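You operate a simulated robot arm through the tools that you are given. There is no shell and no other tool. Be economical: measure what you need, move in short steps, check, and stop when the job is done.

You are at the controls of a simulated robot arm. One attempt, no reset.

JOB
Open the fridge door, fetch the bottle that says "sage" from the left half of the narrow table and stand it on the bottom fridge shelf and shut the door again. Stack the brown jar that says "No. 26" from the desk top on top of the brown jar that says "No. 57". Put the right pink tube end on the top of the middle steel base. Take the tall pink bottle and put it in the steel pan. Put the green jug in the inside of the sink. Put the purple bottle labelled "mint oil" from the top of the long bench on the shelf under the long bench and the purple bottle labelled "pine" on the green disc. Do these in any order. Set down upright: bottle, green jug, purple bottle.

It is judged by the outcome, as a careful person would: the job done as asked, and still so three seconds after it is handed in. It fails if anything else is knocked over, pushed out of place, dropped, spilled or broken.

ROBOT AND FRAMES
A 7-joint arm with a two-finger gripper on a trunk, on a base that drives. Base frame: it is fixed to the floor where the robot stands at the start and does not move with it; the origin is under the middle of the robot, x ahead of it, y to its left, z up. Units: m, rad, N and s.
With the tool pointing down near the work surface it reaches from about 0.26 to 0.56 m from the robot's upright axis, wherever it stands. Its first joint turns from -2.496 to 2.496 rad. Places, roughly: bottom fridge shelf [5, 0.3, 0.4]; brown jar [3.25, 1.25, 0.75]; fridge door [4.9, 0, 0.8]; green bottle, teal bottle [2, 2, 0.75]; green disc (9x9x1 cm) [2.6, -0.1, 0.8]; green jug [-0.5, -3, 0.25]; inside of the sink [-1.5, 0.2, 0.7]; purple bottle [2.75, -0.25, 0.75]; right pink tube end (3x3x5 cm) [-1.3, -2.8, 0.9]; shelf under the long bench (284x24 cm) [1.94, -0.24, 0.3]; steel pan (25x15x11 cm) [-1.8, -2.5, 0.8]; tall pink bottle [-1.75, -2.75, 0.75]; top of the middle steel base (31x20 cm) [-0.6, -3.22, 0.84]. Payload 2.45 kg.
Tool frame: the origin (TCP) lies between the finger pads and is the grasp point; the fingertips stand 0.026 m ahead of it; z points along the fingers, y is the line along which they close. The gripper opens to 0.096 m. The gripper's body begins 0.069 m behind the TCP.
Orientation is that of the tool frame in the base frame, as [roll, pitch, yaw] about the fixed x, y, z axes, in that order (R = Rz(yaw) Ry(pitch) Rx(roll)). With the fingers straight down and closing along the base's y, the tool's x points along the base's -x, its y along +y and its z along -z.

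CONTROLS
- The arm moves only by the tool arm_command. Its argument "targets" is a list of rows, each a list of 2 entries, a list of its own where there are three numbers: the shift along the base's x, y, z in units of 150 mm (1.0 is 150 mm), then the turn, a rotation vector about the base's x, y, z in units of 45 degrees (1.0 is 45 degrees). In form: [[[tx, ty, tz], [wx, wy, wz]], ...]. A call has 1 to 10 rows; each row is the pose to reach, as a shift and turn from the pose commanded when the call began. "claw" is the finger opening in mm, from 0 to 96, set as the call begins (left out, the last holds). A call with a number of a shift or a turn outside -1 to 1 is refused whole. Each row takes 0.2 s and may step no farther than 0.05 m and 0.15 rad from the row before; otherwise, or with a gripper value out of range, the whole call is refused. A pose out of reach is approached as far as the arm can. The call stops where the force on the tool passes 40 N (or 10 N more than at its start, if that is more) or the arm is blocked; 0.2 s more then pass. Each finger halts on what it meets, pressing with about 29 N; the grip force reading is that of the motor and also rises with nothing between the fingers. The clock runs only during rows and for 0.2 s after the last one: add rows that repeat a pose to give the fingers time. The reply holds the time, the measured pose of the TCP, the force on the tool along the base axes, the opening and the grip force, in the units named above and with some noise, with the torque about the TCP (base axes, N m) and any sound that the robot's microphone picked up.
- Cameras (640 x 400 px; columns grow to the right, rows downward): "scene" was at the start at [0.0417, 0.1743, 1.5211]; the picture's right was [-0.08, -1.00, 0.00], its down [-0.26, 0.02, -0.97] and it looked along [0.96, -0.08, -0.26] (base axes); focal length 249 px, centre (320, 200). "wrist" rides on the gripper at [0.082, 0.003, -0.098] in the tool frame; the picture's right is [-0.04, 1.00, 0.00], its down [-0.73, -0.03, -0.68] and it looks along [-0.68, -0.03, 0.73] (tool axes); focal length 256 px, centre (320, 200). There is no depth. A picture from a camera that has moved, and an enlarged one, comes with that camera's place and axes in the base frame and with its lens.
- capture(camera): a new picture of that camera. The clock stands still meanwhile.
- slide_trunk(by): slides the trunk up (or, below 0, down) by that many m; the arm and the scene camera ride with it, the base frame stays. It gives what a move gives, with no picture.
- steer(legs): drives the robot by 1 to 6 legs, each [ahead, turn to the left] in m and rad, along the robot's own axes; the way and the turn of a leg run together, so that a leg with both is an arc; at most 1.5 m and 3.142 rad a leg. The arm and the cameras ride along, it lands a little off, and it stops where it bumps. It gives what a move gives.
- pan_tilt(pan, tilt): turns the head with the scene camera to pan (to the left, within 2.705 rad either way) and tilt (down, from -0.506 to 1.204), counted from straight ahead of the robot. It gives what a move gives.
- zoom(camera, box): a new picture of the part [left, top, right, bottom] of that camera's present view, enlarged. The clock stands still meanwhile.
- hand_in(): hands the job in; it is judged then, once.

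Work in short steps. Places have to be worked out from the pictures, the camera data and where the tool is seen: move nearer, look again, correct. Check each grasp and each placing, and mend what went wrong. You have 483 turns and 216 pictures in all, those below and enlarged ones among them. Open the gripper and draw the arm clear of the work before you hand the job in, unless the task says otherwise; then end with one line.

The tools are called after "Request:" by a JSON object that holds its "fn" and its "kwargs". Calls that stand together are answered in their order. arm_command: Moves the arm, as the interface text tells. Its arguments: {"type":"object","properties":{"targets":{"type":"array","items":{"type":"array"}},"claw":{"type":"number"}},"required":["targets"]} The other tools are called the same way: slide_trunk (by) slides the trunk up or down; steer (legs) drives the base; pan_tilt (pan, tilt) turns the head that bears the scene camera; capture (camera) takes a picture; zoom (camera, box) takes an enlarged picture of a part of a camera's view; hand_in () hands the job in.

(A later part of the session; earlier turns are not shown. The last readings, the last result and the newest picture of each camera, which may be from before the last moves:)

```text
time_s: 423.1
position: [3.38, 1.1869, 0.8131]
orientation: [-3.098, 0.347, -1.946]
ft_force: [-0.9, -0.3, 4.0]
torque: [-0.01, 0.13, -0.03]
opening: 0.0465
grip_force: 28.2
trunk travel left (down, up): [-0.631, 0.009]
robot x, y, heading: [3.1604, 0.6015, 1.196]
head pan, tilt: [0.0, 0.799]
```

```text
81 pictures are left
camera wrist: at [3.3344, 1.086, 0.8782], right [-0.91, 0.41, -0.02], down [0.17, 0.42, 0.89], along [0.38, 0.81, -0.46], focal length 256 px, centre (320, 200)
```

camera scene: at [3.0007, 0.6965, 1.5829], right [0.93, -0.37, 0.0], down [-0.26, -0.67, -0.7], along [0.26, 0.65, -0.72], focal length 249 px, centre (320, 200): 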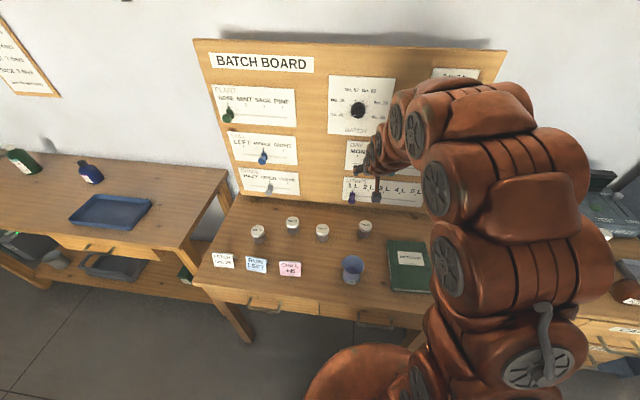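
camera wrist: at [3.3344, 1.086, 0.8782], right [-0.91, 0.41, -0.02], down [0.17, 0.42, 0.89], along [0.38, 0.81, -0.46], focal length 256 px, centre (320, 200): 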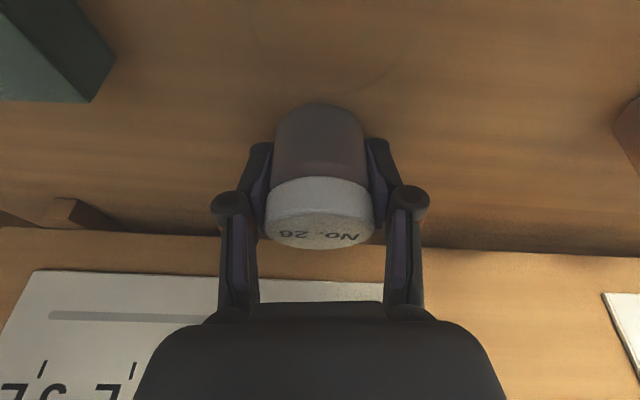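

Gripped. Lift 9 cm and move toward No. 57.

Request:
{"fn": "arm_command", "kwargs": {"targets": [[[0, 0, 0.3], [0, 0, 0]], [[0, 0, 0.6], [0, 0, 0]], [[-0.25, 0.07, 0.6], [0, 0, 0]], [[-0.5, 0.14, 0.6], [0, 0, 0]], [[-0.7, 0.18, 0.6], [0, 0, 0]]]}}

Request:
{"fn": "capture", "kwargs": {"camera": "wrist"}}

Request:
{"fn": "zoom", "kwargs": {"camera": "scene", "box": [240, 180, 400, 280]}}

```text
time_s: 424.3
position: [3.2772, 1.2154, 0.8959]
orientation: [-3.099, 0.348, -1.945]
ft_force: [0.4, 0.2, -0.7]
torque: [-0.02, -0.01, 0.02]
opening: 0.0466
grip_force: 28.7
trunk travel left (down, up): [-0.631, 0.009]
robot x, y, heading: [3.1591, 0.5987, 1.198]
head pan, tilt: [0.0, 0.799]
```

```text
80 pictures are left
camera wrist: at [3.2306, 1.1151, 0.962], right [-0.91, 0.41, -0.02], down [0.17, 0.42, 0.89], along [0.38, 0.81, -0.46], focal length 256 px, centre (320, 200)
```

wrist: 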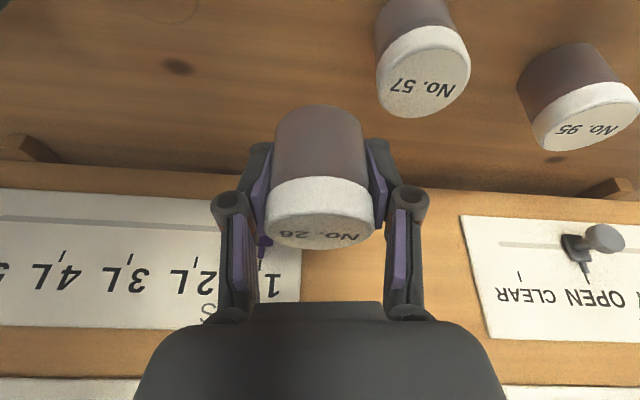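

```text
4.00 times, centred on (320, 230) of scene
camera zoom: at [3.0008, 0.6966, 1.5829], right [0.93, -0.37, 0.0], down [-0.26, -0.67, -0.7], along [0.25, 0.65, -0.72], focal length 996 px, centre (320, 80)
```

zoom: 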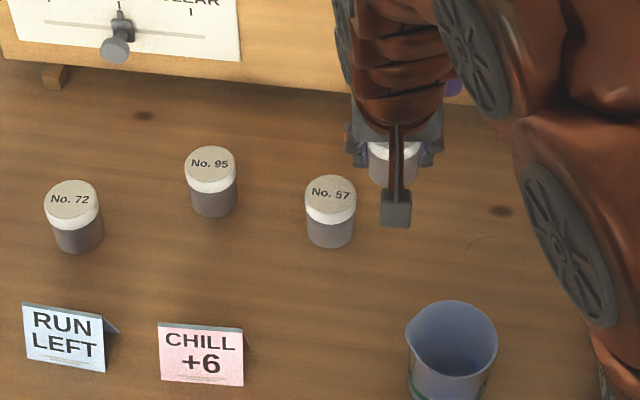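

Target over No. 57: (3.220, 1.230). Move over and lower to just above contact.

Request:
{"fn": "arm_command", "kwargs": {"targets": [[[-0.2, 0.05, 0], [0, 0, 0]], [[-0.38, 0.097, 0], [0, 0, 0]], [[-0.38, 0.097, -0.1], [0, 0, 0]], [[-0.38, 0.097, -0.16], [0, 0, 0]]]}}

Request:
{"fn": "capture", "kwargs": {"camera": "wrist"}}

Request:
{"fn": "zoom", "kwargs": {"camera": "scene", "box": [280, 180, 380, 260]}}

```text
time_s: 425.3
position: [3.2217, 1.2317, 0.8743]
orientation: [-3.101, 0.348, -1.946]
ft_force: [0.7, -0.2, -0.3]
torque: [-0.02, -0.01, 0.02]
opening: 0.0467
grip_force: 29.0
trunk travel left (down, up): [-0.631, 0.009]
robot x, y, heading: [3.1603, 0.6044, 1.195]
head pan, tilt: [0.0, 0.799]
```

```text
78 pictures are left
camera wrist: at [3.1735, 1.1301, 0.9409], right [-0.91, 0.41, -0.02], down [0.17, 0.42, 0.89], along [0.38, 0.81, -0.46], focal length 256 px, centre (320, 200)
```

wrist: 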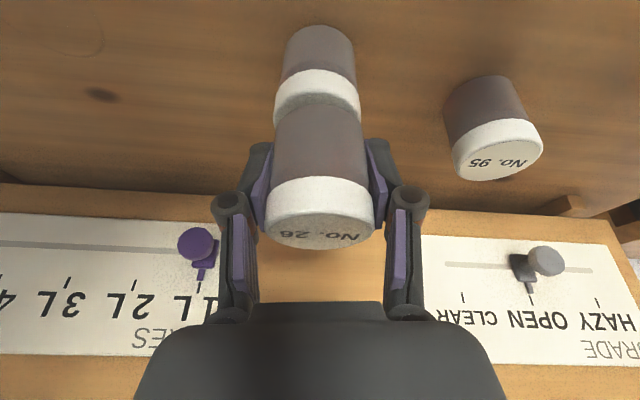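

```text
5.00 times, centred on (330, 220) of scene
camera zoom: at [3.0004, 0.6966, 1.5829], right [0.93, -0.37, 0.0], down [-0.26, -0.67, -0.7], along [0.25, 0.65, -0.72], focal length 1245 px, centre (270, 100)
```

zoom: 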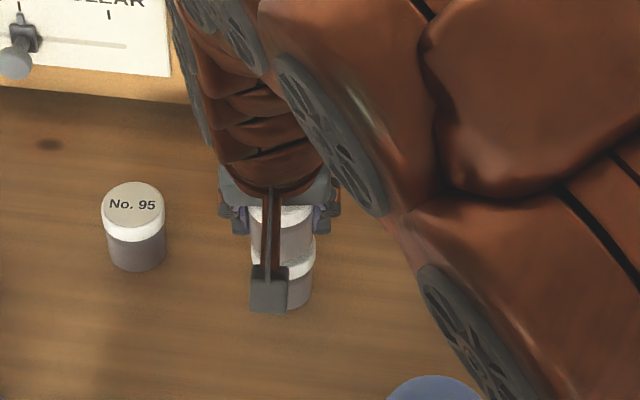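

Aligned. Lower gently to contact.

Request:
{"fn": "arm_command", "kwargs": {"targets": [[[0, 0, -0.02], [0, 0, 0]], [[0, 0, -0.033], [0, 0, 0]]]}}

Request:
{"fn": "arm_command", "kwargs": {"targets": [[[0, 0, -0.01], [0, 0, 0]], [[0, 0, -0.02], [0, 0, 0]]]}}

```text
time_s: 425.9
position: [3.2219, 1.2295, 0.8708]
orientation: [-3.101, 0.349, -1.946]
ft_force: [-0.2, -0.2, -0.8]
torque: [0.01, 0.02, 0.0]
opening: 0.0467
grip_force: 29.1
trunk travel left (down, up): [-0.631, 0.009]
robot x, y, heading: [3.1593, 0.6014, 1.199]
head pan, tilt: [0.0, 0.799]
```

```text
time_s: 426.5
position: [3.2193, 1.2322, 0.8697]
orientation: [-3.101, 0.351, -1.946]
ft_force: [-0.7, -2.6, 24.5]
torque: [-0.08, 0.44, 0.03]
opening: 0.0468
grip_force: 28.6
trunk travel left (down, up): [-0.631, 0.009]
robot x, y, heading: [3.1572, 0.5986, 1.197]
head pan, tilt: [0.0, 0.799]
```

Contact. Ease up 1 mm, open slightly (62 mm) and withdraw straight up.

Request:
{"fn": "arm_command", "kwargs": {"targets": [[[0, 0, 0.008], [0, 0, 0]], [[0, 0, 0.008], [0, 0, 0]]]}}

Request:
{"fn": "arm_command", "kwargs": {"targets": [[[0, 0, 0], [0, 0, 0]], [[0, 0, 0], [0, 0, 0]], [[0, 0, 0], [0, 0, 0]]], "claw": 64}}

Request:
{"fn": "capture", "kwargs": {"camera": "wrist"}}

```text
time_s: 427.1
position: [3.2202, 1.2309, 0.8699]
orientation: [-3.102, 0.351, -1.946]
ft_force: [0.5, 0.5, 20.2]
torque: [0.08, 0.33, 0.01]
opening: 0.0468
grip_force: 28.8
trunk travel left (down, up): [-0.631, 0.009]
robot x, y, heading: [3.1619, 0.6034, 1.201]
head pan, tilt: [0.0, 0.799]
```

```text
time_s: 427.9
position: [3.22, 1.2311, 0.8688]
orientation: [-3.099, 0.349, -1.946]
ft_force: [-0.6, 0.1, 0.3]
torque: [0.0, -0.04, 0.02]
opening: 0.0642
grip_force: 0.1
trunk travel left (down, up): [-0.631, 0.009]
robot x, y, heading: [3.1598, 0.6044, 1.196]
head pan, tilt: [0.0, 0.799]
```

```text
76 pictures are left
camera wrist: at [3.1737, 1.1305, 0.9345], right [-0.91, 0.41, -0.03], down [0.17, 0.42, 0.89], along [0.38, 0.8, -0.46], focal length 256 px, centre (320, 200)
```

wrist: 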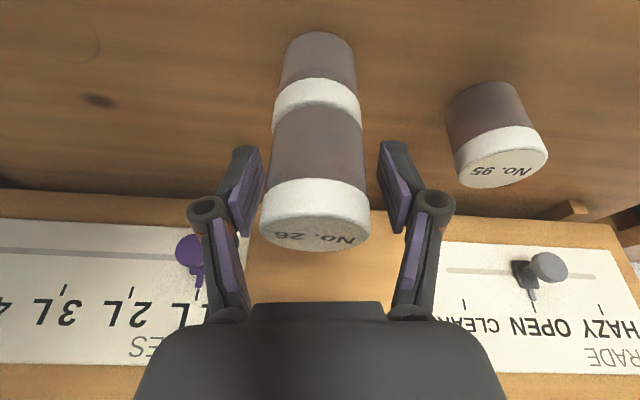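

Stacked and stable. Lift straight up.

Request:
{"fn": "arm_command", "kwargs": {"targets": [[[0, 0, 0.15], [0, 0, 0]], [[0, 0, 0.4], [0, 0, 0]], [[0, 0, 0.7], [0, 0, 0]], [[0, 0, 1.0], [0, 0, 0]]]}}

Request:
{"fn": "zoom", "kwargs": {"camera": "scene", "box": [220, 180, 400, 300]}}

```text
time_s: 428.9
position: [3.2226, 1.2301, 1.0179]
orientation: [-3.1, 0.348, -1.947]
ft_force: [-0.3, 0.4, -0.3]
torque: [-0.02, 0.0, 0.0]
opening: 0.0641
grip_force: 0.0
trunk travel left (down, up): [-0.631, 0.009]
robot x, y, heading: [3.16, 0.6018, 1.2]
head pan, tilt: [0.0, 0.799]
```

```text
3.33 times, centred on (310, 240) of scene
camera zoom: at [3.0005, 0.6969, 1.5829], right [0.93, -0.37, 0.0], down [-0.26, -0.67, -0.7], along [0.25, 0.65, -0.72], focal length 830 px, centre (353, 67)
```

zoom: 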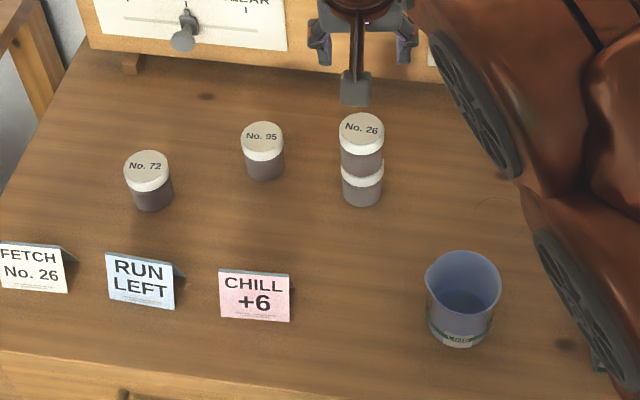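

Stack done. Now to the still bench: back off, drive along the aisle, around the near end and across.

Request:
{"fn": "steer", "kwargs": {"legs": [[-0.35, 0], [0, 1.43], [1.42, 0], [1.42, 0]]}}

Request:
{"fn": "pan_tilt", "kwargs": {"pan": 0.3, "tilt": 0.5}}

```text
time_s: 448.1
position: [-0.037, 1.9284, 1.0186]
orientation: [-3.1, 0.35, -0.553]
ft_force: [-0.2, -0.2, 0.0]
torque: [0.01, -0.03, 0.0]
opening: 0.0641
grip_force: 0.2
trunk travel left (down, up): [-0.631, 0.009]
robot x, y, heading: [0.5716, 1.7554, 2.589]
head pan, tilt: [0.0, 0.799]
```

```text
time_s: 448.9
position: [-0.0378, 1.9279, 1.0186]
orientation: [-3.1, 0.349, -0.554]
ft_force: [0.4, -0.4, 0.2]
torque: [-0.02, -0.01, 0.0]
opening: 0.0639
grip_force: 0.0
trunk travel left (down, up): [-0.631, 0.009]
robot x, y, heading: [0.5721, 1.7534, 2.595]
head pan, tilt: [0.3, 0.499]
```

Request:
{"fn": "steer", "kwargs": {"legs": [[0, 1.602], [1.3, 0], [1.2, 0]]}}

Request:
{"fn": "capture", "kwargs": {"camera": "scene"}}

```text
time_s: 464.7
position: [-0.8407, -0.9598, 1.0171]
orientation: [-3.101, 0.349, 1.04]
ft_force: [-0.3, 0.4, 0.4]
torque: [-0.04, 0.0, 0.0]
opening: 0.064
grip_force: 0.0
trunk travel left (down, up): [-0.631, 0.009]
robot x, y, heading: [-0.6852, -0.3472, -2.1]
head pan, tilt: [0.3, 0.499]
```

```text
74 pictures are left
camera scene: at [-0.5228, -0.4857, 1.6089], right [-0.97, 0.23, 0.0], down [0.11, 0.47, -0.88], along [-0.2, -0.85, -0.48], focal length 249 px, centre (320, 200)
```

scene: 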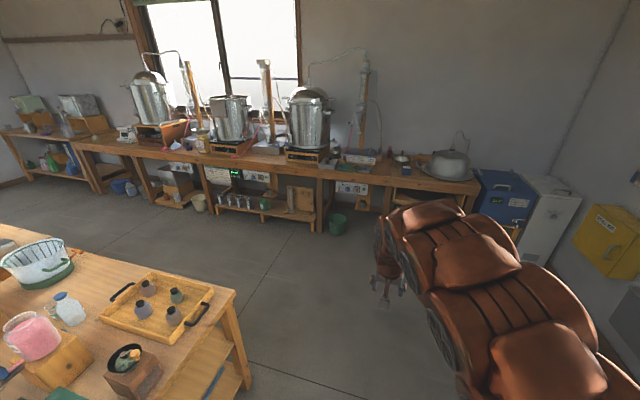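

Request:
{"fn": "steer", "kwargs": {"legs": [[1.3, 0]]}}

Request:
{"fn": "capture", "kwargs": {"camera": "scene"}}

Request:
{"fn": "pan_tilt", "kwargs": {"pan": 1.0, "tilt": 0.5}}

Request:
{"fn": "capture", "kwargs": {"camera": "scene"}}

```text
time_s: 471.3
position: [-1.501, -2.0954, 1.0183]
orientation: [-3.099, 0.348, 1.044]
ft_force: [-0.2, 1.2, -0.2]
torque: [-0.01, -0.03, -0.02]
opening: 0.0642
grip_force: 0.0
trunk travel left (down, up): [-0.631, 0.009]
robot x, y, heading: [-1.3445, -1.4868, -2.089]
head pan, tilt: [0.3, 0.499]
```

```text
73 pictures are left
camera scene: at [-1.1838, -1.6211, 1.6089], right [-0.97, 0.22, 0.0], down [0.11, 0.47, -0.88], along [-0.2, -0.86, -0.48], focal length 249 px, centre (320, 200)
```

scene: 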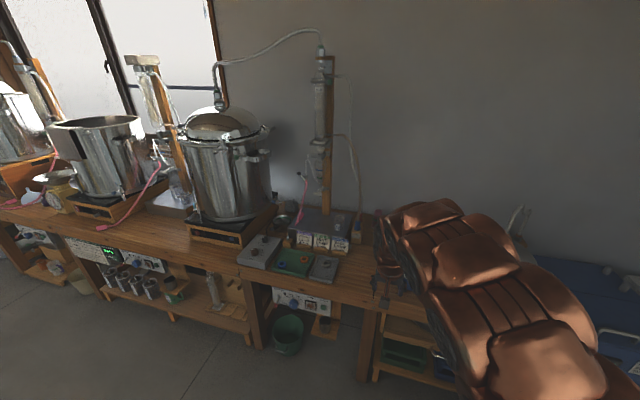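

```text
time_s: 472.3
position: [-1.5024, -2.0965, 1.0179]
orientation: [-3.1, 0.348, 1.043]
ft_force: [-0.2, -0.1, -0.3]
torque: [-0.03, 0.0, 0.01]
opening: 0.064
grip_force: 0.0
trunk travel left (down, up): [-0.631, 0.009]
robot x, y, heading: [-1.3413, -1.4837, -2.096]
head pan, tilt: [1.0, 0.499]
```

```text
72 pictures are left
camera scene: at [-1.122, -1.6134, 1.6089], right [-0.89, -0.46, 0.0], down [-0.22, 0.43, -0.88], along [0.4, -0.78, -0.48], focal length 249 px, centre (320, 200)
```

scene: 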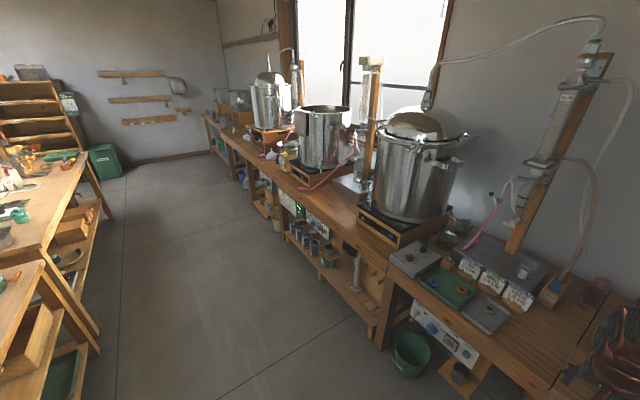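

I see the stills. I zoom on the right column's pink tube and the middle base.

Request:
{"fn": "zoom", "kwargs": {"camera": "scene", "box": [420, 140, 620, 300]}}

Request:
{"fn": "zoom", "kwargs": {"camera": "scene", "box": [270, 110, 390, 220]}}

Request:
{"fn": "steer", "kwargs": {"legs": [[0, -0.6]]}}

Request:
{"fn": "pan_tilt", "kwargs": {"pan": 0.3, "tilt": 0.6}}

Request:
{"fn": "capture", "kwargs": {"camera": "scene"}}

```text
2.50 times, centred on (520, 220) of scene
camera zoom: at [-1.122, -1.6134, 1.6089], right [-0.89, -0.46, 0.0], down [-0.22, 0.43, -0.88], along [0.4, -0.78, -0.48], focal length 623 px, centre (-180, 150)
```

zoom: 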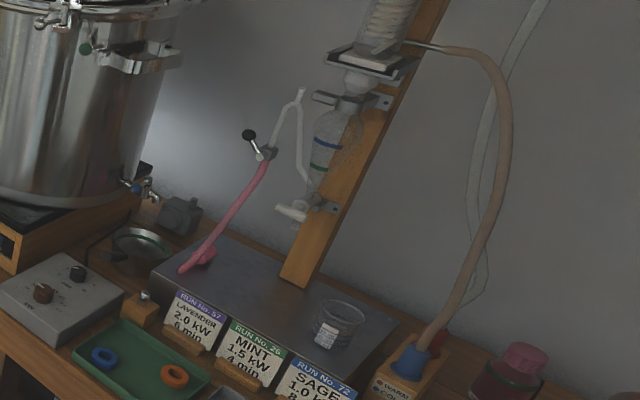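

```text
3.64 times, centred on (330, 165) of scene
camera zoom: at [-1.122, -1.6134, 1.6089], right [-0.89, -0.46, 0.0], down [-0.22, 0.43, -0.88], along [0.4, -0.78, -0.48], focal length 906 px, centre (284, 327)
```

zoom: 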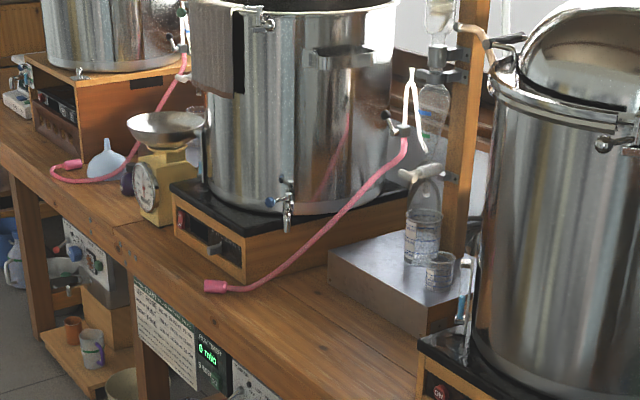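

```text
time_s: 474.4
position: [-1.8261, -1.8936, 1.0163]
orientation: [-3.101, 0.349, 0.429]
ft_force: [-1.3, 0.3, 0.4]
torque: [-0.02, 0.01, 0.01]
opening: 0.0641
grip_force: 0.1
trunk travel left (down, up): [-0.631, 0.009]
robot x, y, heading: [-1.3425, -1.4826, -2.71]
head pan, tilt: [1.0, 0.499]
```

```text
time_s: 475.5
position: [-1.8264, -1.8944, 1.0175]
orientation: [-3.099, 0.35, 0.428]
ft_force: [0.9, -0.5, 0.8]
torque: [-0.03, -0.01, -0.02]
opening: 0.0639
grip_force: 0.0
trunk travel left (down, up): [-0.631, 0.009]
robot x, y, heading: [-1.3451, -1.4829, -2.713]
head pan, tilt: [0.3, 0.6]
```

```text
69 pictures are left
camera scene: at [-1.2906, -1.6881, 1.5998], right [-0.67, 0.74, 0.0], down [0.42, 0.38, -0.83], along [-0.61, -0.55, -0.56], focal length 249 px, centre (320, 200)
```

scene: 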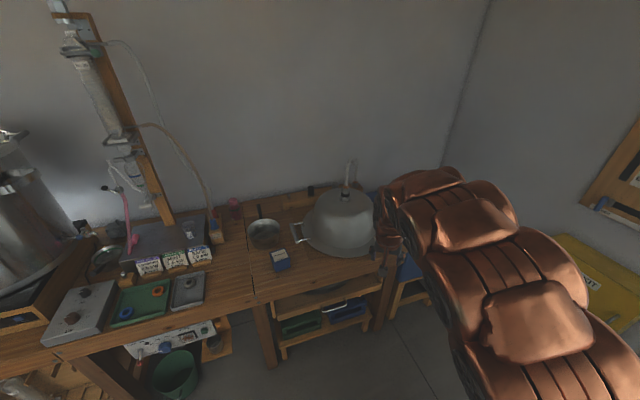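

Pan is the round one at about (-1.8,-2.5); the pink bottle stands behind it. Zoom for detail.

Request:
{"fn": "zoom", "kwargs": {"camera": "scene", "box": [200, 160, 400, 290]}}

```text
3.08 times, centred on (300, 225) of scene
camera zoom: at [-1.2906, -1.6881, 1.5998], right [-0.67, 0.74, 0.0], down [0.42, 0.38, -0.83], along [-0.61, -0.55, -0.56], focal length 766 px, centre (382, 123)
```

zoom: 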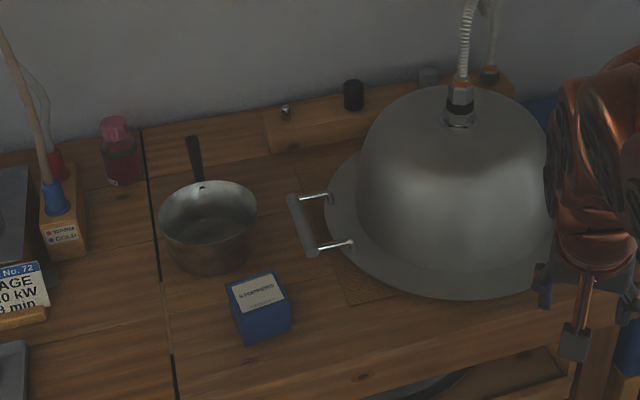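

Measured: pink bottle centre ≈(-1.752,-2.70), ~0.108 m tall; pan centre ≈(-1.737,-2.455), rim z≈0.86. The bottle is deep on the bench, so I'll use a flatter tool. First line up.

Request:
{"fn": "steer", "kwargs": {"legs": [[0, 2.198], [0.24, 0], [0, -1.571]]}}

Request:
{"fn": "arm_command", "kwargs": {"targets": [[[0, 0, 0], [-0.145, 0.082, 0]], [[0, 0, 0], [-0.29, 0.164, 0]], [[0, 0, 0], [-0.435, 0.246, 0]], [[0, 0, 0], [-0.58, 0.329, 0]], [[0, 0, 0], [-0.725, 0.411, 0]], [[0, 0, 0], [-0.87, 0.493, 0]]], "claw": 96}}

Request:
{"fn": "pan_tilt", "kwargs": {"pan": 0.0, "tilt": 0.6}}

Request:
{"fn": "capture", "kwargs": {"camera": "scene"}}

```text
time_s: 486.6
position: [-1.2438, -2.2042, 1.0179]
orientation: [-3.099, 0.348, 1.111]
ft_force: [0.2, -0.4, 0.0]
torque: [0.02, 0.0, -0.02]
opening: 0.0641
grip_force: 0.1
trunk travel left (down, up): [-0.631, 0.009]
robot x, y, heading: [-1.1264, -1.5841, -2.031]
head pan, tilt: [0.3, 0.6]
```

```text
time_s: 488.0
position: [-1.2446, -2.2042, 1.018]
orientation: [-3.005, 1.133, 1.184]
ft_force: [-0.2, -0.4, -0.3]
torque: [0.03, -0.02, 0.01]
opening: 0.0961
grip_force: 0.0
trunk travel left (down, up): [-0.631, 0.009]
robot x, y, heading: [-1.1321, -1.5823, -2.026]
head pan, tilt: [0.3, 0.6]
```

```text
time_s: 488.8
position: [-1.2438, -2.204, 1.0191]
orientation: [-3.006, 1.129, 1.184]
ft_force: [0.2, -0.4, -0.6]
torque: [-0.03, 0.0, -0.02]
opening: 0.0956
grip_force: 0.1
trunk travel left (down, up): [-0.631, 0.009]
robot x, y, heading: [-1.1271, -1.5865, -2.029]
head pan, tilt: [0.0, 0.6]
```

```text
67 pictures are left
camera scene: at [-0.9841, -1.6979, 1.5998], right [-0.9, 0.44, 0.0], down [0.25, 0.51, -0.83], along [-0.36, -0.74, -0.56], focal length 249 px, centre (320, 200)
```

scene: 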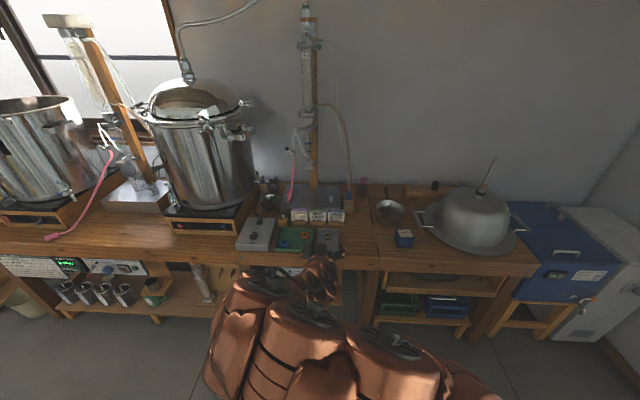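

The TCP sits left of my heading; I shift it right 17 cm so that it stays clear of the column hoses.

Request:
{"fn": "arm_command", "kwargs": {"targets": [[[-0.25, 0.14, 0], [0, 0, 0]], [[-0.5, 0.28, 0], [0, 0, 0]], [[-0.75, 0.42, 0], [0, 0, 0]], [[-0.99, 0.55, 0], [0, 0, 0]]]}}

Request:
{"fn": "steer", "kwargs": {"legs": [[0, -0.057], [0.2, 0]]}}

Request:
{"fn": "capture", "kwargs": {"camera": "scene"}}

Request:
{"fn": "capture", "kwargs": {"camera": "wrist"}}

```text
time_s: 489.8
position: [-1.3837, -2.1661, 1.0309]
orientation: [-3.003, 1.134, 1.186]
ft_force: [1.5, -0.4, 1.6]
torque: [0.07, 0.06, -0.12]
opening: 0.0961
grip_force: 0.1
out of reach, approached as far as the arm can: row 2, 3, 4
trunk travel left (down, up): [-0.631, 0.009]
robot x, y, heading: [-1.1256, -1.5842, -2.028]
head pan, tilt: [0.0, 0.6]
```

```text
time_s: 491.8
position: [-1.5141, -2.3218, 1.03]
orientation: [-3.005, 1.133, 1.125]
ft_force: [-0.1, -0.1, 0.7]
torque: [0.02, 0.02, -0.03]
opening: 0.0958
grip_force: 0.0
trunk travel left (down, up): [-0.631, 0.009]
robot x, y, heading: [-1.227, -1.7536, -2.081]
head pan, tilt: [0.0, 0.6]
```

```text
66 pictures are left
camera scene: at [-1.0878, -1.8775, 1.5998], right [-0.87, 0.49, 0.0], down [0.28, 0.49, -0.83], along [-0.4, -0.72, -0.56], focal length 249 px, centre (320, 200)
```

scene: 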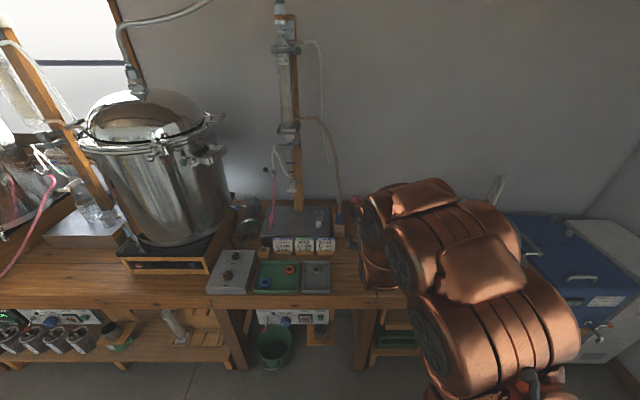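

```text
65 pictures are left
camera wrist: at [-1.4466, -2.2198, 0.9992], right [0.83, -0.55, -0.02], down [0.19, 0.24, 0.95], along [-0.52, -0.8, 0.31], focal length 256 px, centre (320, 200)
```

wrist: 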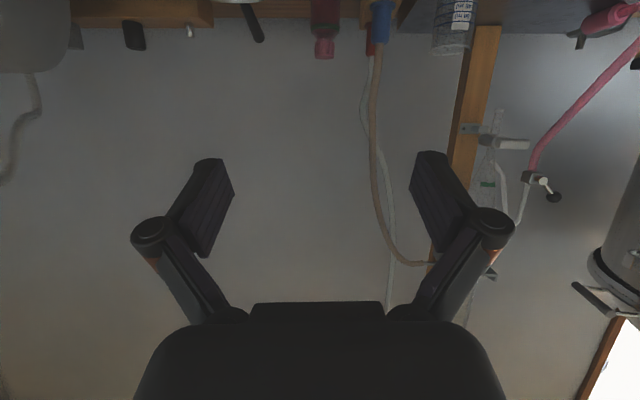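

The pink bottle is straight ahead (wrist view). Drive 0.26 m forward at this height.

Request:
{"fn": "steer", "kwargs": {"legs": [[0.26, 0]]}}

Request:
{"fn": "arm_command", "kwargs": {"targets": [[[-0.16, -0.28, -0.05], [0, 0, 0]], [[-0.32, -0.56, -0.1], [0, 0, 0]], [[-0.48, -0.84, -0.15], [0, 0, 0]]]}}

Request:
{"fn": "capture", "kwargs": {"camera": "wrist"}}

```text
time_s: 493.6
position: [-1.6437, -2.5504, 1.0302]
orientation: [-3.005, 1.133, 1.123]
ft_force: [0.4, 0.5, 0.0]
torque: [0.01, -0.03, -0.01]
opening: 0.0959
grip_force: 0.0
trunk travel left (down, up): [-0.631, 0.009]
robot x, y, heading: [-1.3539, -1.9848, -2.083]
head pan, tilt: [0.0, 0.6]
```

```text
time_s: 494.4
position: [-1.7154, -2.6762, 1.0055]
orientation: [-3.005, 1.133, 1.126]
ft_force: [1.0, -0.4, 0.4]
torque: [0.05, -0.01, 0.02]
opening: 0.096
grip_force: 0.0
trunk travel left (down, up): [-0.631, 0.009]
robot x, y, heading: [-1.352, -1.9892, -2.081]
head pan, tilt: [0.0, 0.6]
```

```text
64 pictures are left
camera wrist: at [-1.6472, -2.5741, 0.9753], right [0.83, -0.55, -0.02], down [0.19, 0.24, 0.95], along [-0.52, -0.8, 0.31], focal length 256 px, centre (320, 200)
```

wrist: 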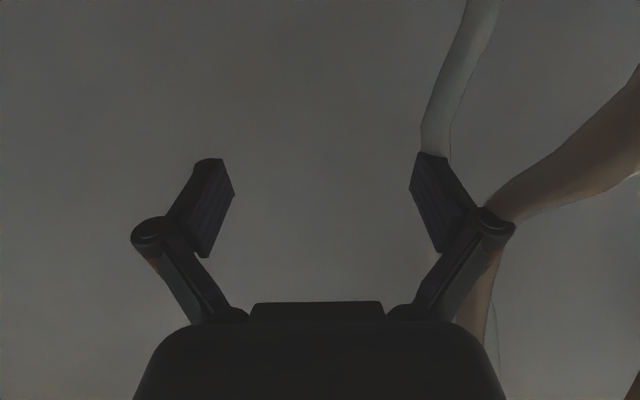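

I'm near hoses on the left side; I check the bottle/hand relation from the head camera.

Request:
{"fn": "zoom", "kwargs": {"camera": "scene", "box": [300, 130, 480, 270]}}

```text
2.86 times, centred on (390, 200) of scene
camera zoom: at [-1.2166, -2.1061, 1.5998], right [-0.87, 0.49, 0.0], down [0.28, 0.49, -0.83], along [-0.41, -0.72, -0.56], focal length 712 px, centre (120, 200)
```

zoom: 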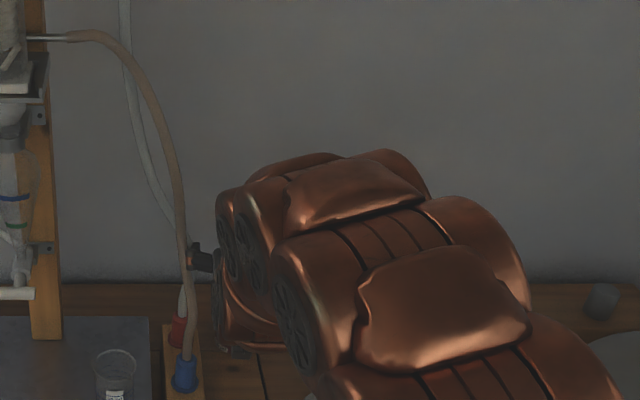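

Hoses stand ~8 cm left of the bottle. I'll grip the bottle by its narrower cap with a reduced opening (66 mm). Move over it and lower part-way.

Request:
{"fn": "arm_command", "kwargs": {"targets": [[[-0.13, -0.05, 0], [0, 0, 0]], [[-0.25, -0.1, 0], [0, 0, 0]], [[-0.25, -0.1, -0.15], [0, 0, 0]], [[-0.25, -0.1, -0.35], [0, 0, 0]]], "claw": 66}}

Request:
{"fn": "capture", "kwargs": {"camera": "wrist"}}

```text
time_s: 495.4
position: [-1.7535, -2.691, 0.9545]
orientation: [-3.006, 1.132, 1.124]
ft_force: [1.2, -0.7, 0.3]
torque: [-0.02, -0.03, -0.02]
opening: 0.0661
grip_force: 0.0
trunk travel left (down, up): [-0.631, 0.009]
robot x, y, heading: [-1.3537, -1.9803, -2.082]
head pan, tilt: [0.0, 0.6]
```

```text
62 pictures are left
camera wrist: at [-1.6854, -2.5878, 0.9232], right [0.83, -0.55, -0.02], down [0.19, 0.25, 0.95], along [-0.52, -0.8, 0.31], focal length 256 px, centre (320, 200)
```

wrist: 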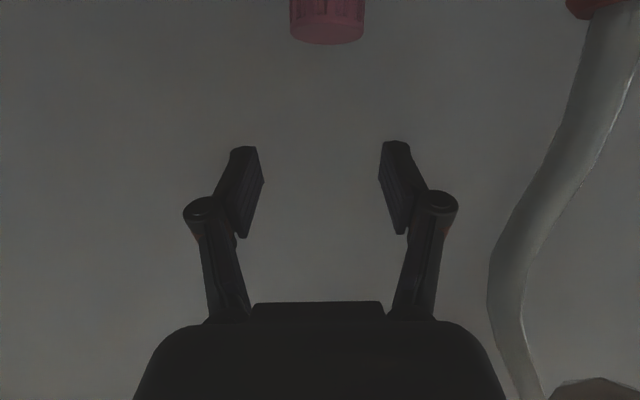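

Triangulating scene and wrist rays: the cap top is at about (-1.78,-2.737, 0.878), so the bench is ~0.766 high and the pan centre ≈(-1.752,-2.488), rim ≈0.83. Drive 3.5 cm further and lower.

Request:
{"fn": "steer", "kwargs": {"legs": [[0.035, 0]]}}

Request:
{"fn": "arm_command", "kwargs": {"targets": [[[-0.03, -0.06, -0.1], [0, 0, 0]], [[-0.05, -0.11, -0.3], [0, 0, 0]], [[-0.05, -0.11, -0.45], [0, 0, 0]]]}}

Request:
{"fn": "capture", "kwargs": {"camera": "wrist"}}

```text
time_s: 496.3
position: [-1.7692, -2.7211, 0.9549]
orientation: [-3.006, 1.131, 1.126]
ft_force: [0.3, -0.1, 0.5]
torque: [0.01, -0.03, 0.0]
opening: 0.0662
grip_force: 0.2
trunk travel left (down, up): [-0.631, 0.009]
robot x, y, heading: [-1.375, -2.0135, -2.088]
head pan, tilt: [0.0, 0.6]
```

```text
time_s: 497.1
position: [-1.778, -2.7374, 0.8855]
orientation: [-3.006, 1.133, 1.126]
ft_force: [0.7, 0.7, 0.5]
torque: [0.0, 0.01, -0.01]
opening: 0.0661
grip_force: 0.1
trunk travel left (down, up): [-0.631, 0.009]
robot x, y, heading: [-1.3709, -2.0128, -2.085]
head pan, tilt: [0.0, 0.6]
```

```text
61 pictures are left
camera wrist: at [-1.7102, -2.6349, 0.8542], right [0.83, -0.55, -0.02], down [0.19, 0.25, 0.95], along [-0.52, -0.8, 0.31], focal length 256 px, centre (320, 200)
```

wrist: 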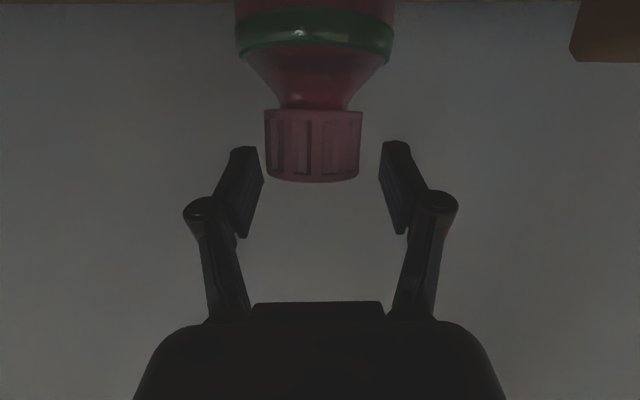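

Cap centred between the fingers. Lower 1.8 cm and grip the cap.

Request:
{"fn": "arm_command", "kwargs": {"targets": [[[0, 0, -0.06], [0, 0, 0]], [[0, 0, -0.115], [0, 0, 0]]]}}

Request:
{"fn": "arm_command", "kwargs": {"targets": [[[0, 0, 0], [0, 0, 0]], [[0, 0, 0], [0, 0, 0]], [[0, 0, 0], [0, 0, 0]], [[0, 0, 0], [0, 0, 0]]], "claw": 30}}

Request:
{"fn": "arm_command", "kwargs": {"targets": [[[0, 0, 0.15], [0, 0, 0]], [[0, 0, 0.4], [0, 0, 0]], [[0, 0, 0.7], [0, 0, 0]], [[0, 0, 0.85], [0, 0, 0]]]}}

Request:
{"fn": "capture", "kwargs": {"camera": "wrist"}}

```text
time_s: 497.7
position: [-1.7769, -2.7377, 0.8706]
orientation: [-3.006, 1.134, 1.126]
ft_force: [-0.4, -0.4, 0.0]
torque: [-0.05, 0.0, 0.04]
opening: 0.0661
grip_force: 0.0
trunk travel left (down, up): [-0.631, 0.009]
robot x, y, heading: [-1.3722, -2.0158, -2.086]
head pan, tilt: [0.0, 0.6]
```

```text
time_s: 498.7
position: [-1.7779, -2.738, 0.8702]
orientation: [-3.005, 1.134, 1.125]
ft_force: [1.1, 0.3, 1.2]
torque: [-0.02, -0.16, 0.02]
opening: 0.0381
grip_force: 29.0
trunk travel left (down, up): [-0.631, 0.009]
robot x, y, heading: [-1.3747, -2.015, -2.086]
head pan, tilt: [0.0, 0.6]
```

```text
time_s: 499.7
position: [-1.7774, -2.7357, 0.9968]
orientation: [-3.005, 1.132, 1.126]
ft_force: [0.0, 0.2, -2.4]
torque: [-0.02, 0.05, -0.02]
opening: 0.0381
grip_force: 29.1
trunk travel left (down, up): [-0.631, 0.009]
robot x, y, heading: [-1.3723, -2.0184, -2.09]
head pan, tilt: [0.0, 0.6]
```

```text
60 pictures are left
camera wrist: at [-1.7096, -2.6337, 0.9657], right [0.83, -0.55, -0.02], down [0.19, 0.24, 0.95], along [-0.52, -0.8, 0.31], focal length 256 px, centre (320, 200)
```

wrist: 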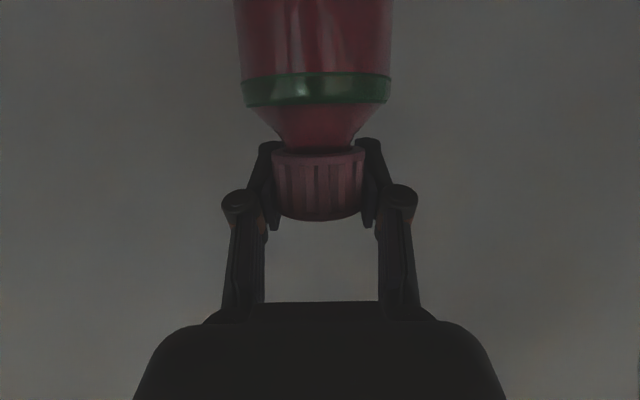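

Held. Back 0.228 m, then shift right over the pan.

Request:
{"fn": "steer", "kwargs": {"legs": [[-0.228, 0]]}}

Request:
{"fn": "arm_command", "kwargs": {"targets": [[[-0.15, 0.08, 0], [0, 0, 0]], [[-0.3, 0.165, 0], [0, 0, 0]], [[-0.45, 0.25, 0], [0, 0, 0]]]}}

Request:
{"fn": "pan_tilt", "kwargs": {"pan": -0.2, "tilt": 0.7}}

Request:
{"fn": "capture", "kwargs": {"camera": "scene"}}

```text
time_s: 501.4
position: [-1.6645, -2.5328, 0.9958]
orientation: [-3.005, 1.131, 1.127]
ft_force: [0.8, 0.0, -0.8]
torque: [0.01, 0.02, 0.03]
opening: 0.0379
grip_force: 29.1
trunk travel left (down, up): [-0.631, 0.009]
robot x, y, heading: [-1.2579, -1.8102, -2.082]
head pan, tilt: [0.0, 0.6]
```

```text
time_s: 502.2
position: [-1.7302, -2.494, 0.9978]
orientation: [-3.006, 1.133, 1.128]
ft_force: [0.1, 0.0, -1.1]
torque: [-0.06, 0.01, -0.01]
opening: 0.0379
grip_force: 29.1
trunk travel left (down, up): [-0.631, 0.009]
robot x, y, heading: [-1.2589, -1.8116, -2.085]
head pan, tilt: [0.0, 0.6]
```

```text
time_s: 503.0
position: [-1.7312, -2.4939, 0.9962]
orientation: [-3.005, 1.133, 1.125]
ft_force: [-0.2, -0.8, -2.2]
torque: [0.01, -0.02, 0.01]
opening: 0.0381
grip_force: 28.8
trunk travel left (down, up): [-0.631, 0.009]
robot x, y, heading: [-1.2588, -1.8119, -2.081]
head pan, tilt: [-0.201, 0.7]
```

```text
59 pictures are left
camera scene: at [-1.132, -1.9212, 1.5912], right [-0.76, 0.65, 0.0], down [0.42, 0.49, -0.77], along [-0.5, -0.58, -0.64], focal length 249 px, centre (320, 200)
```

scene: 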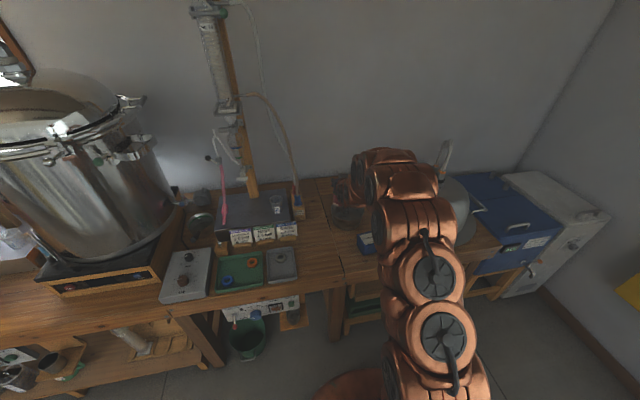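

Request:
{"fn": "zoom", "kwargs": {"camera": "scene", "box": [300, 160, 400, 260]}}

```text
4.00 times, centred on (350, 210) of scene
camera zoom: at [-1.132, -1.9212, 1.5912], right [-0.76, 0.65, 0.0], down [0.42, 0.49, -0.77], along [-0.5, -0.58, -0.64], focal length 996 px, centre (200, 160)
```

zoom: 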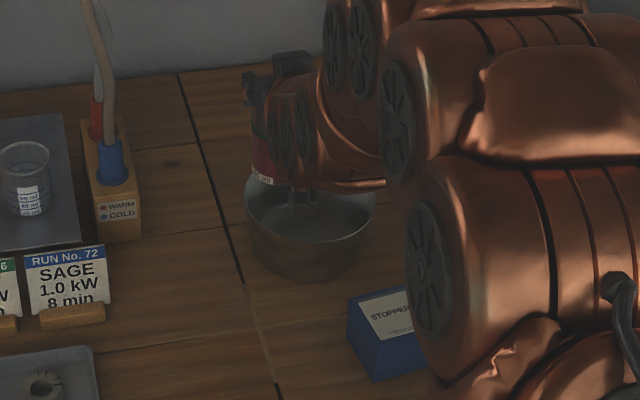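

Pan centre refined to ≈(-1.775,-2.47). Shift there and lower most of the way.

Request:
{"fn": "arm_command", "kwargs": {"targets": [[[-0.15, 0.08, 0], [0, 0, 0]], [[-0.29, 0.16, 0], [0, 0, 0]], [[-0.29, 0.16, -0.2], [0, 0, 0]], [[-0.29, 0.16, -0.4], [0, 0, 0]], [[-0.29, 0.16, -0.6], [0, 0, 0]]]}}

Request:
{"fn": "zoom", "kwargs": {"camera": "scene", "box": [300, 160, 400, 260]}}

Request:
{"fn": "capture", "kwargs": {"camera": "wrist"}}

```text
time_s: 504.2
position: [-1.7719, -2.4731, 0.9048]
orientation: [-3.006, 1.133, 1.125]
ft_force: [0.0, -0.6, -1.7]
torque: [0.01, -0.01, -0.02]
opening: 0.0377
grip_force: 28.9
trunk travel left (down, up): [-0.631, 0.009]
robot x, y, heading: [-1.2576, -1.8136, -2.087]
head pan, tilt: [-0.201, 0.7]
```

```text
4.00 times, centred on (350, 210) of scene
camera zoom: at [-1.1319, -1.9209, 1.5912], right [-0.76, 0.65, 0.0], down [0.42, 0.49, -0.77], along [-0.5, -0.58, -0.64], focal length 996 px, centre (200, 160)
```

zoom: 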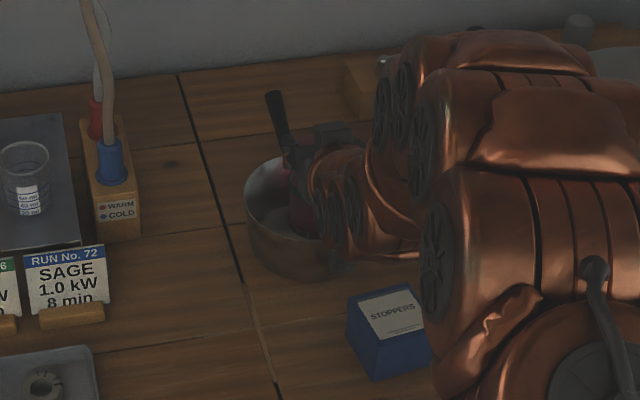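

```text
56 pictures are left
camera wrist: at [-1.7041, -2.3703, 0.8727], right [0.83, -0.55, -0.02], down [0.19, 0.25, 0.95], along [-0.52, -0.8, 0.31], focal length 256 px, centre (320, 200)
```

wrist: 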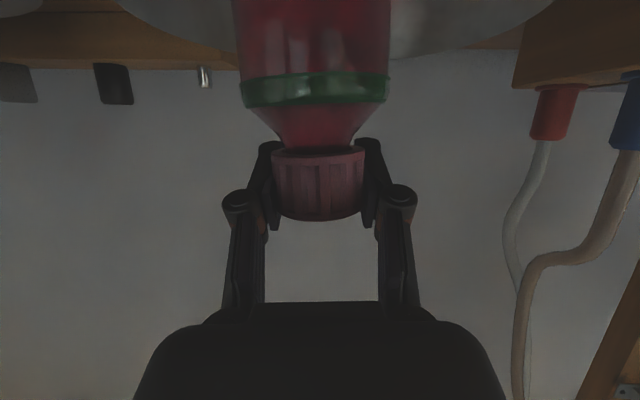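

Bottle is inside the pan's rim. Lower gently to contact.

Request:
{"fn": "arm_command", "kwargs": {"targets": [[[0, 0, -0.07], [0, 0, 0]], [[0, 0, -0.14], [0, 0, 0]]]}}

Request:
{"fn": "arm_command", "kwargs": {"targets": [[[0, 0, -0.02], [0, 0, 0]], [[0, 0, -0.04], [0, 0, 0]]]}}

```text
time_s: 504.8
position: [-1.774, -2.472, 0.8836]
orientation: [-3.006, 1.131, 1.126]
ft_force: [-0.1, 0.5, -2.1]
torque: [-0.01, -0.02, 0.0]
opening: 0.0377
grip_force: 28.7
trunk travel left (down, up): [-0.631, 0.009]
robot x, y, heading: [-1.2591, -1.8123, -2.079]
head pan, tilt: [-0.201, 0.7]
```

```text
time_s: 505.4
position: [-1.7745, -2.4708, 0.8802]
orientation: [-3.005, 1.133, 1.124]
ft_force: [-0.3, -0.1, -2.2]
torque: [-0.01, -0.01, 0.03]
opening: 0.0375
grip_force: 28.9
trunk travel left (down, up): [-0.631, 0.009]
robot x, y, heading: [-1.258, -1.8084, -2.086]
head pan, tilt: [-0.201, 0.7]
```

Request:
{"fn": "arm_command", "kwargs": {"targets": [[[0, 0, -0.02], [0, 0, 0]], [[0, 0, -0.04], [0, 0, 0]]]}}

Request:
{"fn": "arm_command", "kwargs": {"targets": [[[0, 0, -0.015], [0, 0, 0]], [[0, 0, -0.02], [0, 0, 0]]]}}

```text
time_s: 506.0
position: [-1.7746, -2.4712, 0.8751]
orientation: [-3.005, 1.134, 1.126]
ft_force: [0.3, 0.6, 2.8]
torque: [-0.03, -0.08, 0.04]
opening: 0.038
grip_force: 28.8
trunk travel left (down, up): [-0.631, 0.009]
robot x, y, heading: [-1.2555, -1.8103, -2.085]
head pan, tilt: [-0.201, 0.7]
```

```text
time_s: 506.6
position: [-1.7745, -2.472, 0.8738]
orientation: [-3.004, 1.139, 1.127]
ft_force: [-0.4, 2.9, 19.6]
torque: [0.08, -0.36, 0.04]
opening: 0.038
grip_force: 28.8
trunk travel left (down, up): [-0.631, 0.009]
robot x, y, heading: [-1.2553, -1.8095, -2.086]
head pan, tilt: [-0.201, 0.7]
```

Contact with pan bottom. Release and rise.

Request:
{"fn": "arm_command", "kwargs": {"targets": [[[0, 0, 0.01], [0, 0, 0]], [[0, 0, 0.01], [0, 0, 0]], [[0, 0, 0.01], [0, 0, 0]], [[0, 0, 0.01], [0, 0, 0]]], "claw": 66}}

Request:
{"fn": "arm_command", "kwargs": {"targets": [[[0, 0, 0.2], [0, 0, 0]], [[0, 0, 0.45], [0, 0, 0]], [[0, 0, 0.75], [0, 0, 0]], [[0, 0, 1.0], [0, 0, 0]]]}}

Request:
{"fn": "zoom", "kwargs": {"camera": "scene", "box": [300, 160, 400, 260]}}

```text
time_s: 507.6
position: [-1.7749, -2.4713, 0.8712]
orientation: [-3.008, 1.132, 1.125]
ft_force: [0.9, 0.3, -0.3]
torque: [-0.03, 0.03, 0.0]
opening: 0.0658
grip_force: 0.0
trunk travel left (down, up): [-0.631, 0.009]
robot x, y, heading: [-1.2597, -1.8084, -2.08]
head pan, tilt: [-0.201, 0.7]
```

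```text
time_s: 508.6
position: [-1.7784, -2.4738, 1.0225]
orientation: [-3.007, 1.132, 1.123]
ft_force: [0.1, -0.4, 0.1]
torque: [0.0, 0.0, 0.0]
opening: 0.066
grip_force: 0.0
trunk travel left (down, up): [-0.631, 0.009]
robot x, y, heading: [-1.2595, -1.8131, -2.088]
head pan, tilt: [-0.201, 0.7]
```

```text
4.00 times, centred on (350, 210) of scene
camera zoom: at [-1.1321, -1.9213, 1.5912], right [-0.76, 0.65, 0.0], down [0.42, 0.49, -0.76], along [-0.5, -0.58, -0.64], focal length 996 px, centre (200, 160)
```

zoom: 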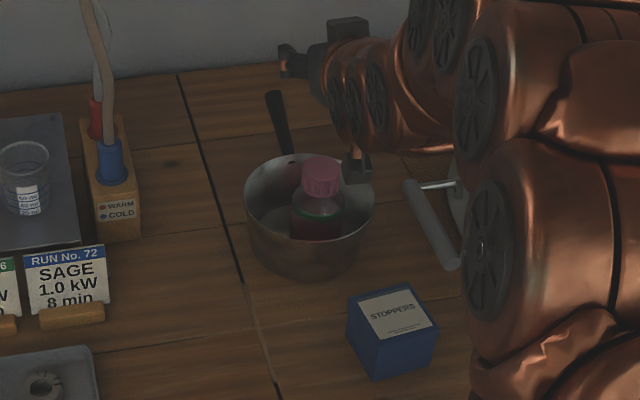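

Pink bottle stands in the pan. Now the right pink tube: zoom.

Request:
{"fn": "zoom", "kwargs": {"camera": "scene", "box": [180, 110, 310, 250]}}

```text
2.86 times, centred on (245, 180) of scene
camera zoom: at [-1.1321, -1.9213, 1.5912], right [-0.76, 0.65, 0.0], down [0.42, 0.49, -0.76], along [-0.5, -0.58, -0.64], focal length 712 px, centre (534, 257)
```

zoom: 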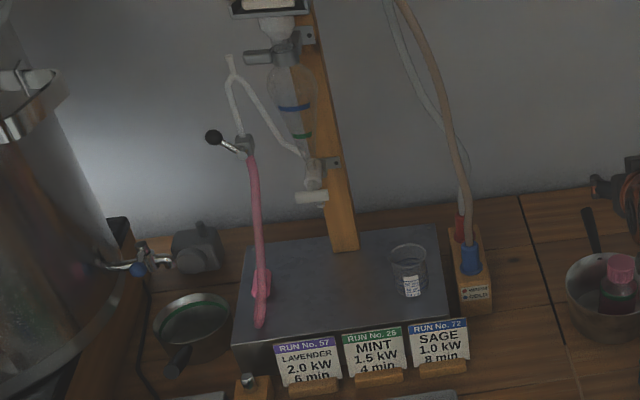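

The tube end (with a pink connector) lies on the right steel base near (-1.33,-2.77). I back off, retract and set tilt to ~45°, then shift left in front of it.

Request:
{"fn": "steer", "kwargs": {"legs": [[-0.3, 0]]}}

Request:
{"fn": "arm_command", "kwargs": {"targets": [[[0.1, 0.18, 0], [0.1, -0.055, 0]], [[0.2, 0.35, 0], [0.2, -0.11, 0]], [[0.3, 0.52, 0], [0.3, -0.165, 0]], [[0.4, 0.7, 0], [0.387, -0.218, 0]]]}}

Request:
{"fn": "steer", "kwargs": {"legs": [[0, 1.571], [0.43, 0], [0, -1.571]]}}

Request:
{"fn": "pan_tilt", "kwargs": {"pan": 0.0, "tilt": 0.6}}

Request:
{"fn": "capture", "kwargs": {"camera": "scene"}}

```text
time_s: 510.6
position: [-1.6335, -2.2013, 1.0231]
orientation: [-3.005, 1.133, 1.115]
ft_force: [-0.6, 0.6, 0.1]
torque: [-0.02, -0.02, 0.01]
opening: 0.0662
grip_force: 0.0
trunk travel left (down, up): [-0.631, 0.009]
robot x, y, heading: [-1.1059, -1.5476, -2.09]
head pan, tilt: [-0.201, 0.7]
```

```text
time_s: 511.6
position: [-1.5743, -2.0965, 1.0233]
orientation: [-3.033, 0.782, 1.091]
ft_force: [-0.3, -0.2, -1.0]
torque: [-0.01, -0.03, 0.0]
opening: 0.0659
grip_force: 0.1
trunk travel left (down, up): [-0.631, 0.009]
robot x, y, heading: [-1.1069, -1.5423, -2.095]
head pan, tilt: [-0.201, 0.7]
```

```text
time_s: 521.8
position: [-1.2318, -2.3143, 1.0238]
orientation: [-3.034, 0.784, 1.043]
ft_force: [-0.6, -0.1, 0.4]
torque: [-0.05, 0.0, -0.04]
opening: 0.0661
grip_force: 0.0
trunk travel left (down, up): [-0.631, 0.009]
robot x, y, heading: [-0.7361, -1.7869, -2.141]
head pan, tilt: [-0.201, 0.7]
```

```text
time_s: 522.6
position: [-1.2316, -2.3148, 1.0232]
orientation: [-3.035, 0.783, 1.044]
ft_force: [-0.3, 0.2, 0.5]
torque: [-0.04, 0.01, -0.02]
opening: 0.0661
grip_force: 0.0
trunk travel left (down, up): [-0.631, 0.009]
robot x, y, heading: [-0.7375, -1.7859, -2.145]
head pan, tilt: [0.0, 0.6]
```

```text
53 pictures are left
camera scene: at [-0.6064, -1.9167, 1.5998], right [-0.84, 0.54, 0.0], down [0.31, 0.48, -0.82], along [-0.45, -0.69, -0.57], focal length 249 px, centre (320, 200)
```

scene: 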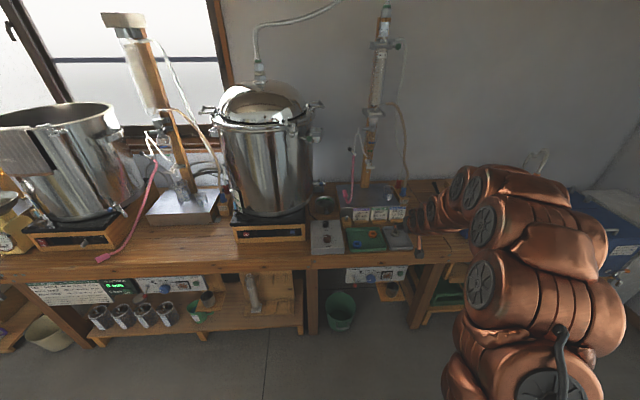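

Request:
{"fn": "zoom", "kwargs": {"camera": "scene", "box": [310, 120, 430, 250]}}

```text
3.08 times, centred on (370, 185) of scene
camera zoom: at [-0.6064, -1.9167, 1.5998], right [-0.84, 0.54, 0.0], down [0.31, 0.48, -0.82], along [-0.45, -0.69, -0.57], focal length 766 px, centre (166, 246)
```

zoom: 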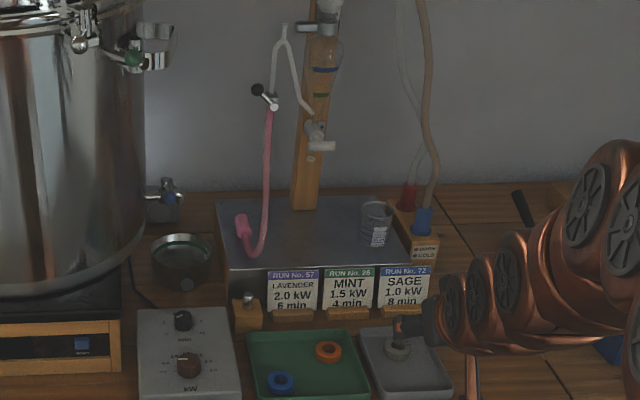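

The connector lies at about (-1.338,-2.79,0.86), post just right of it. Shift the hand left ~11 cm, square up, and approach.

Request:
{"fn": "arm_command", "kwargs": {"targets": [[[0.22, -0.12, 0], [0, 0, 0]], [[0.44, -0.25, 0], [0, 0, 0]], [[0.62, -0.35, 0], [0, 0, 0]]], "claw": 70}}

Request:
{"fn": "steer", "kwargs": {"legs": [[0, 0.06], [0.36, 0]]}}

Request:
{"fn": "capture", "kwargs": {"camera": "wrist"}}

Request:
{"fn": "capture", "kwargs": {"camera": "scene"}}

```text
time_s: 523.4
position: [-1.139, -2.3675, 1.025]
orientation: [-3.035, 0.784, 1.043]
ft_force: [0.3, 0.1, -0.1]
torque: [-0.01, -0.03, -0.03]
opening: 0.0699
grip_force: 0.0
trunk travel left (down, up): [-0.631, 0.009]
robot x, y, heading: [-0.7387, -1.7838, -2.141]
head pan, tilt: [0.0, 0.6]
```

```text
time_s: 526.1
position: [-1.2866, -2.706, 1.026]
orientation: [-3.033, 0.782, 1.101]
ft_force: [0.6, 0.5, -0.3]
torque: [0.07, 0.01, 0.0]
opening: 0.0699
grip_force: 0.2
trunk travel left (down, up): [-0.631, 0.009]
robot x, y, heading: [-0.9198, -2.1081, -2.084]
head pan, tilt: [0.0, 0.6]
```

```text
51 pictures are left
camera wrist: at [-1.2156, -2.6013, 1.0375], right [0.84, -0.54, -0.05], down [0.02, -0.06, 1.0], along [-0.55, -0.84, -0.04], focal length 256 px, centre (320, 200)
```

wrist: 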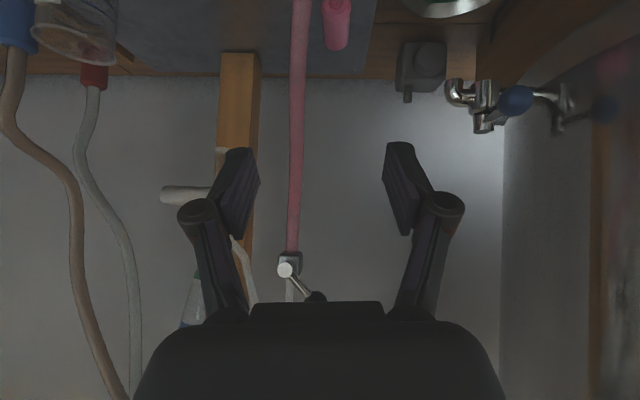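

```text
50 pictures are left
camera scene: at [-0.7785, -2.2274, 1.5998], right [-0.87, 0.49, 0.0], down [0.28, 0.49, -0.83], along [-0.41, -0.72, -0.56], focal length 249 px, centre (320, 200)
```

scene: 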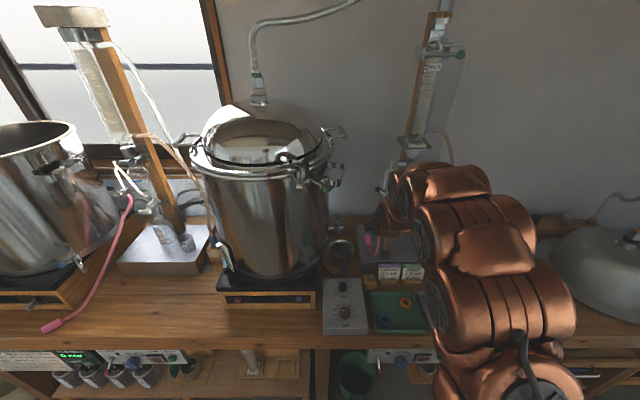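

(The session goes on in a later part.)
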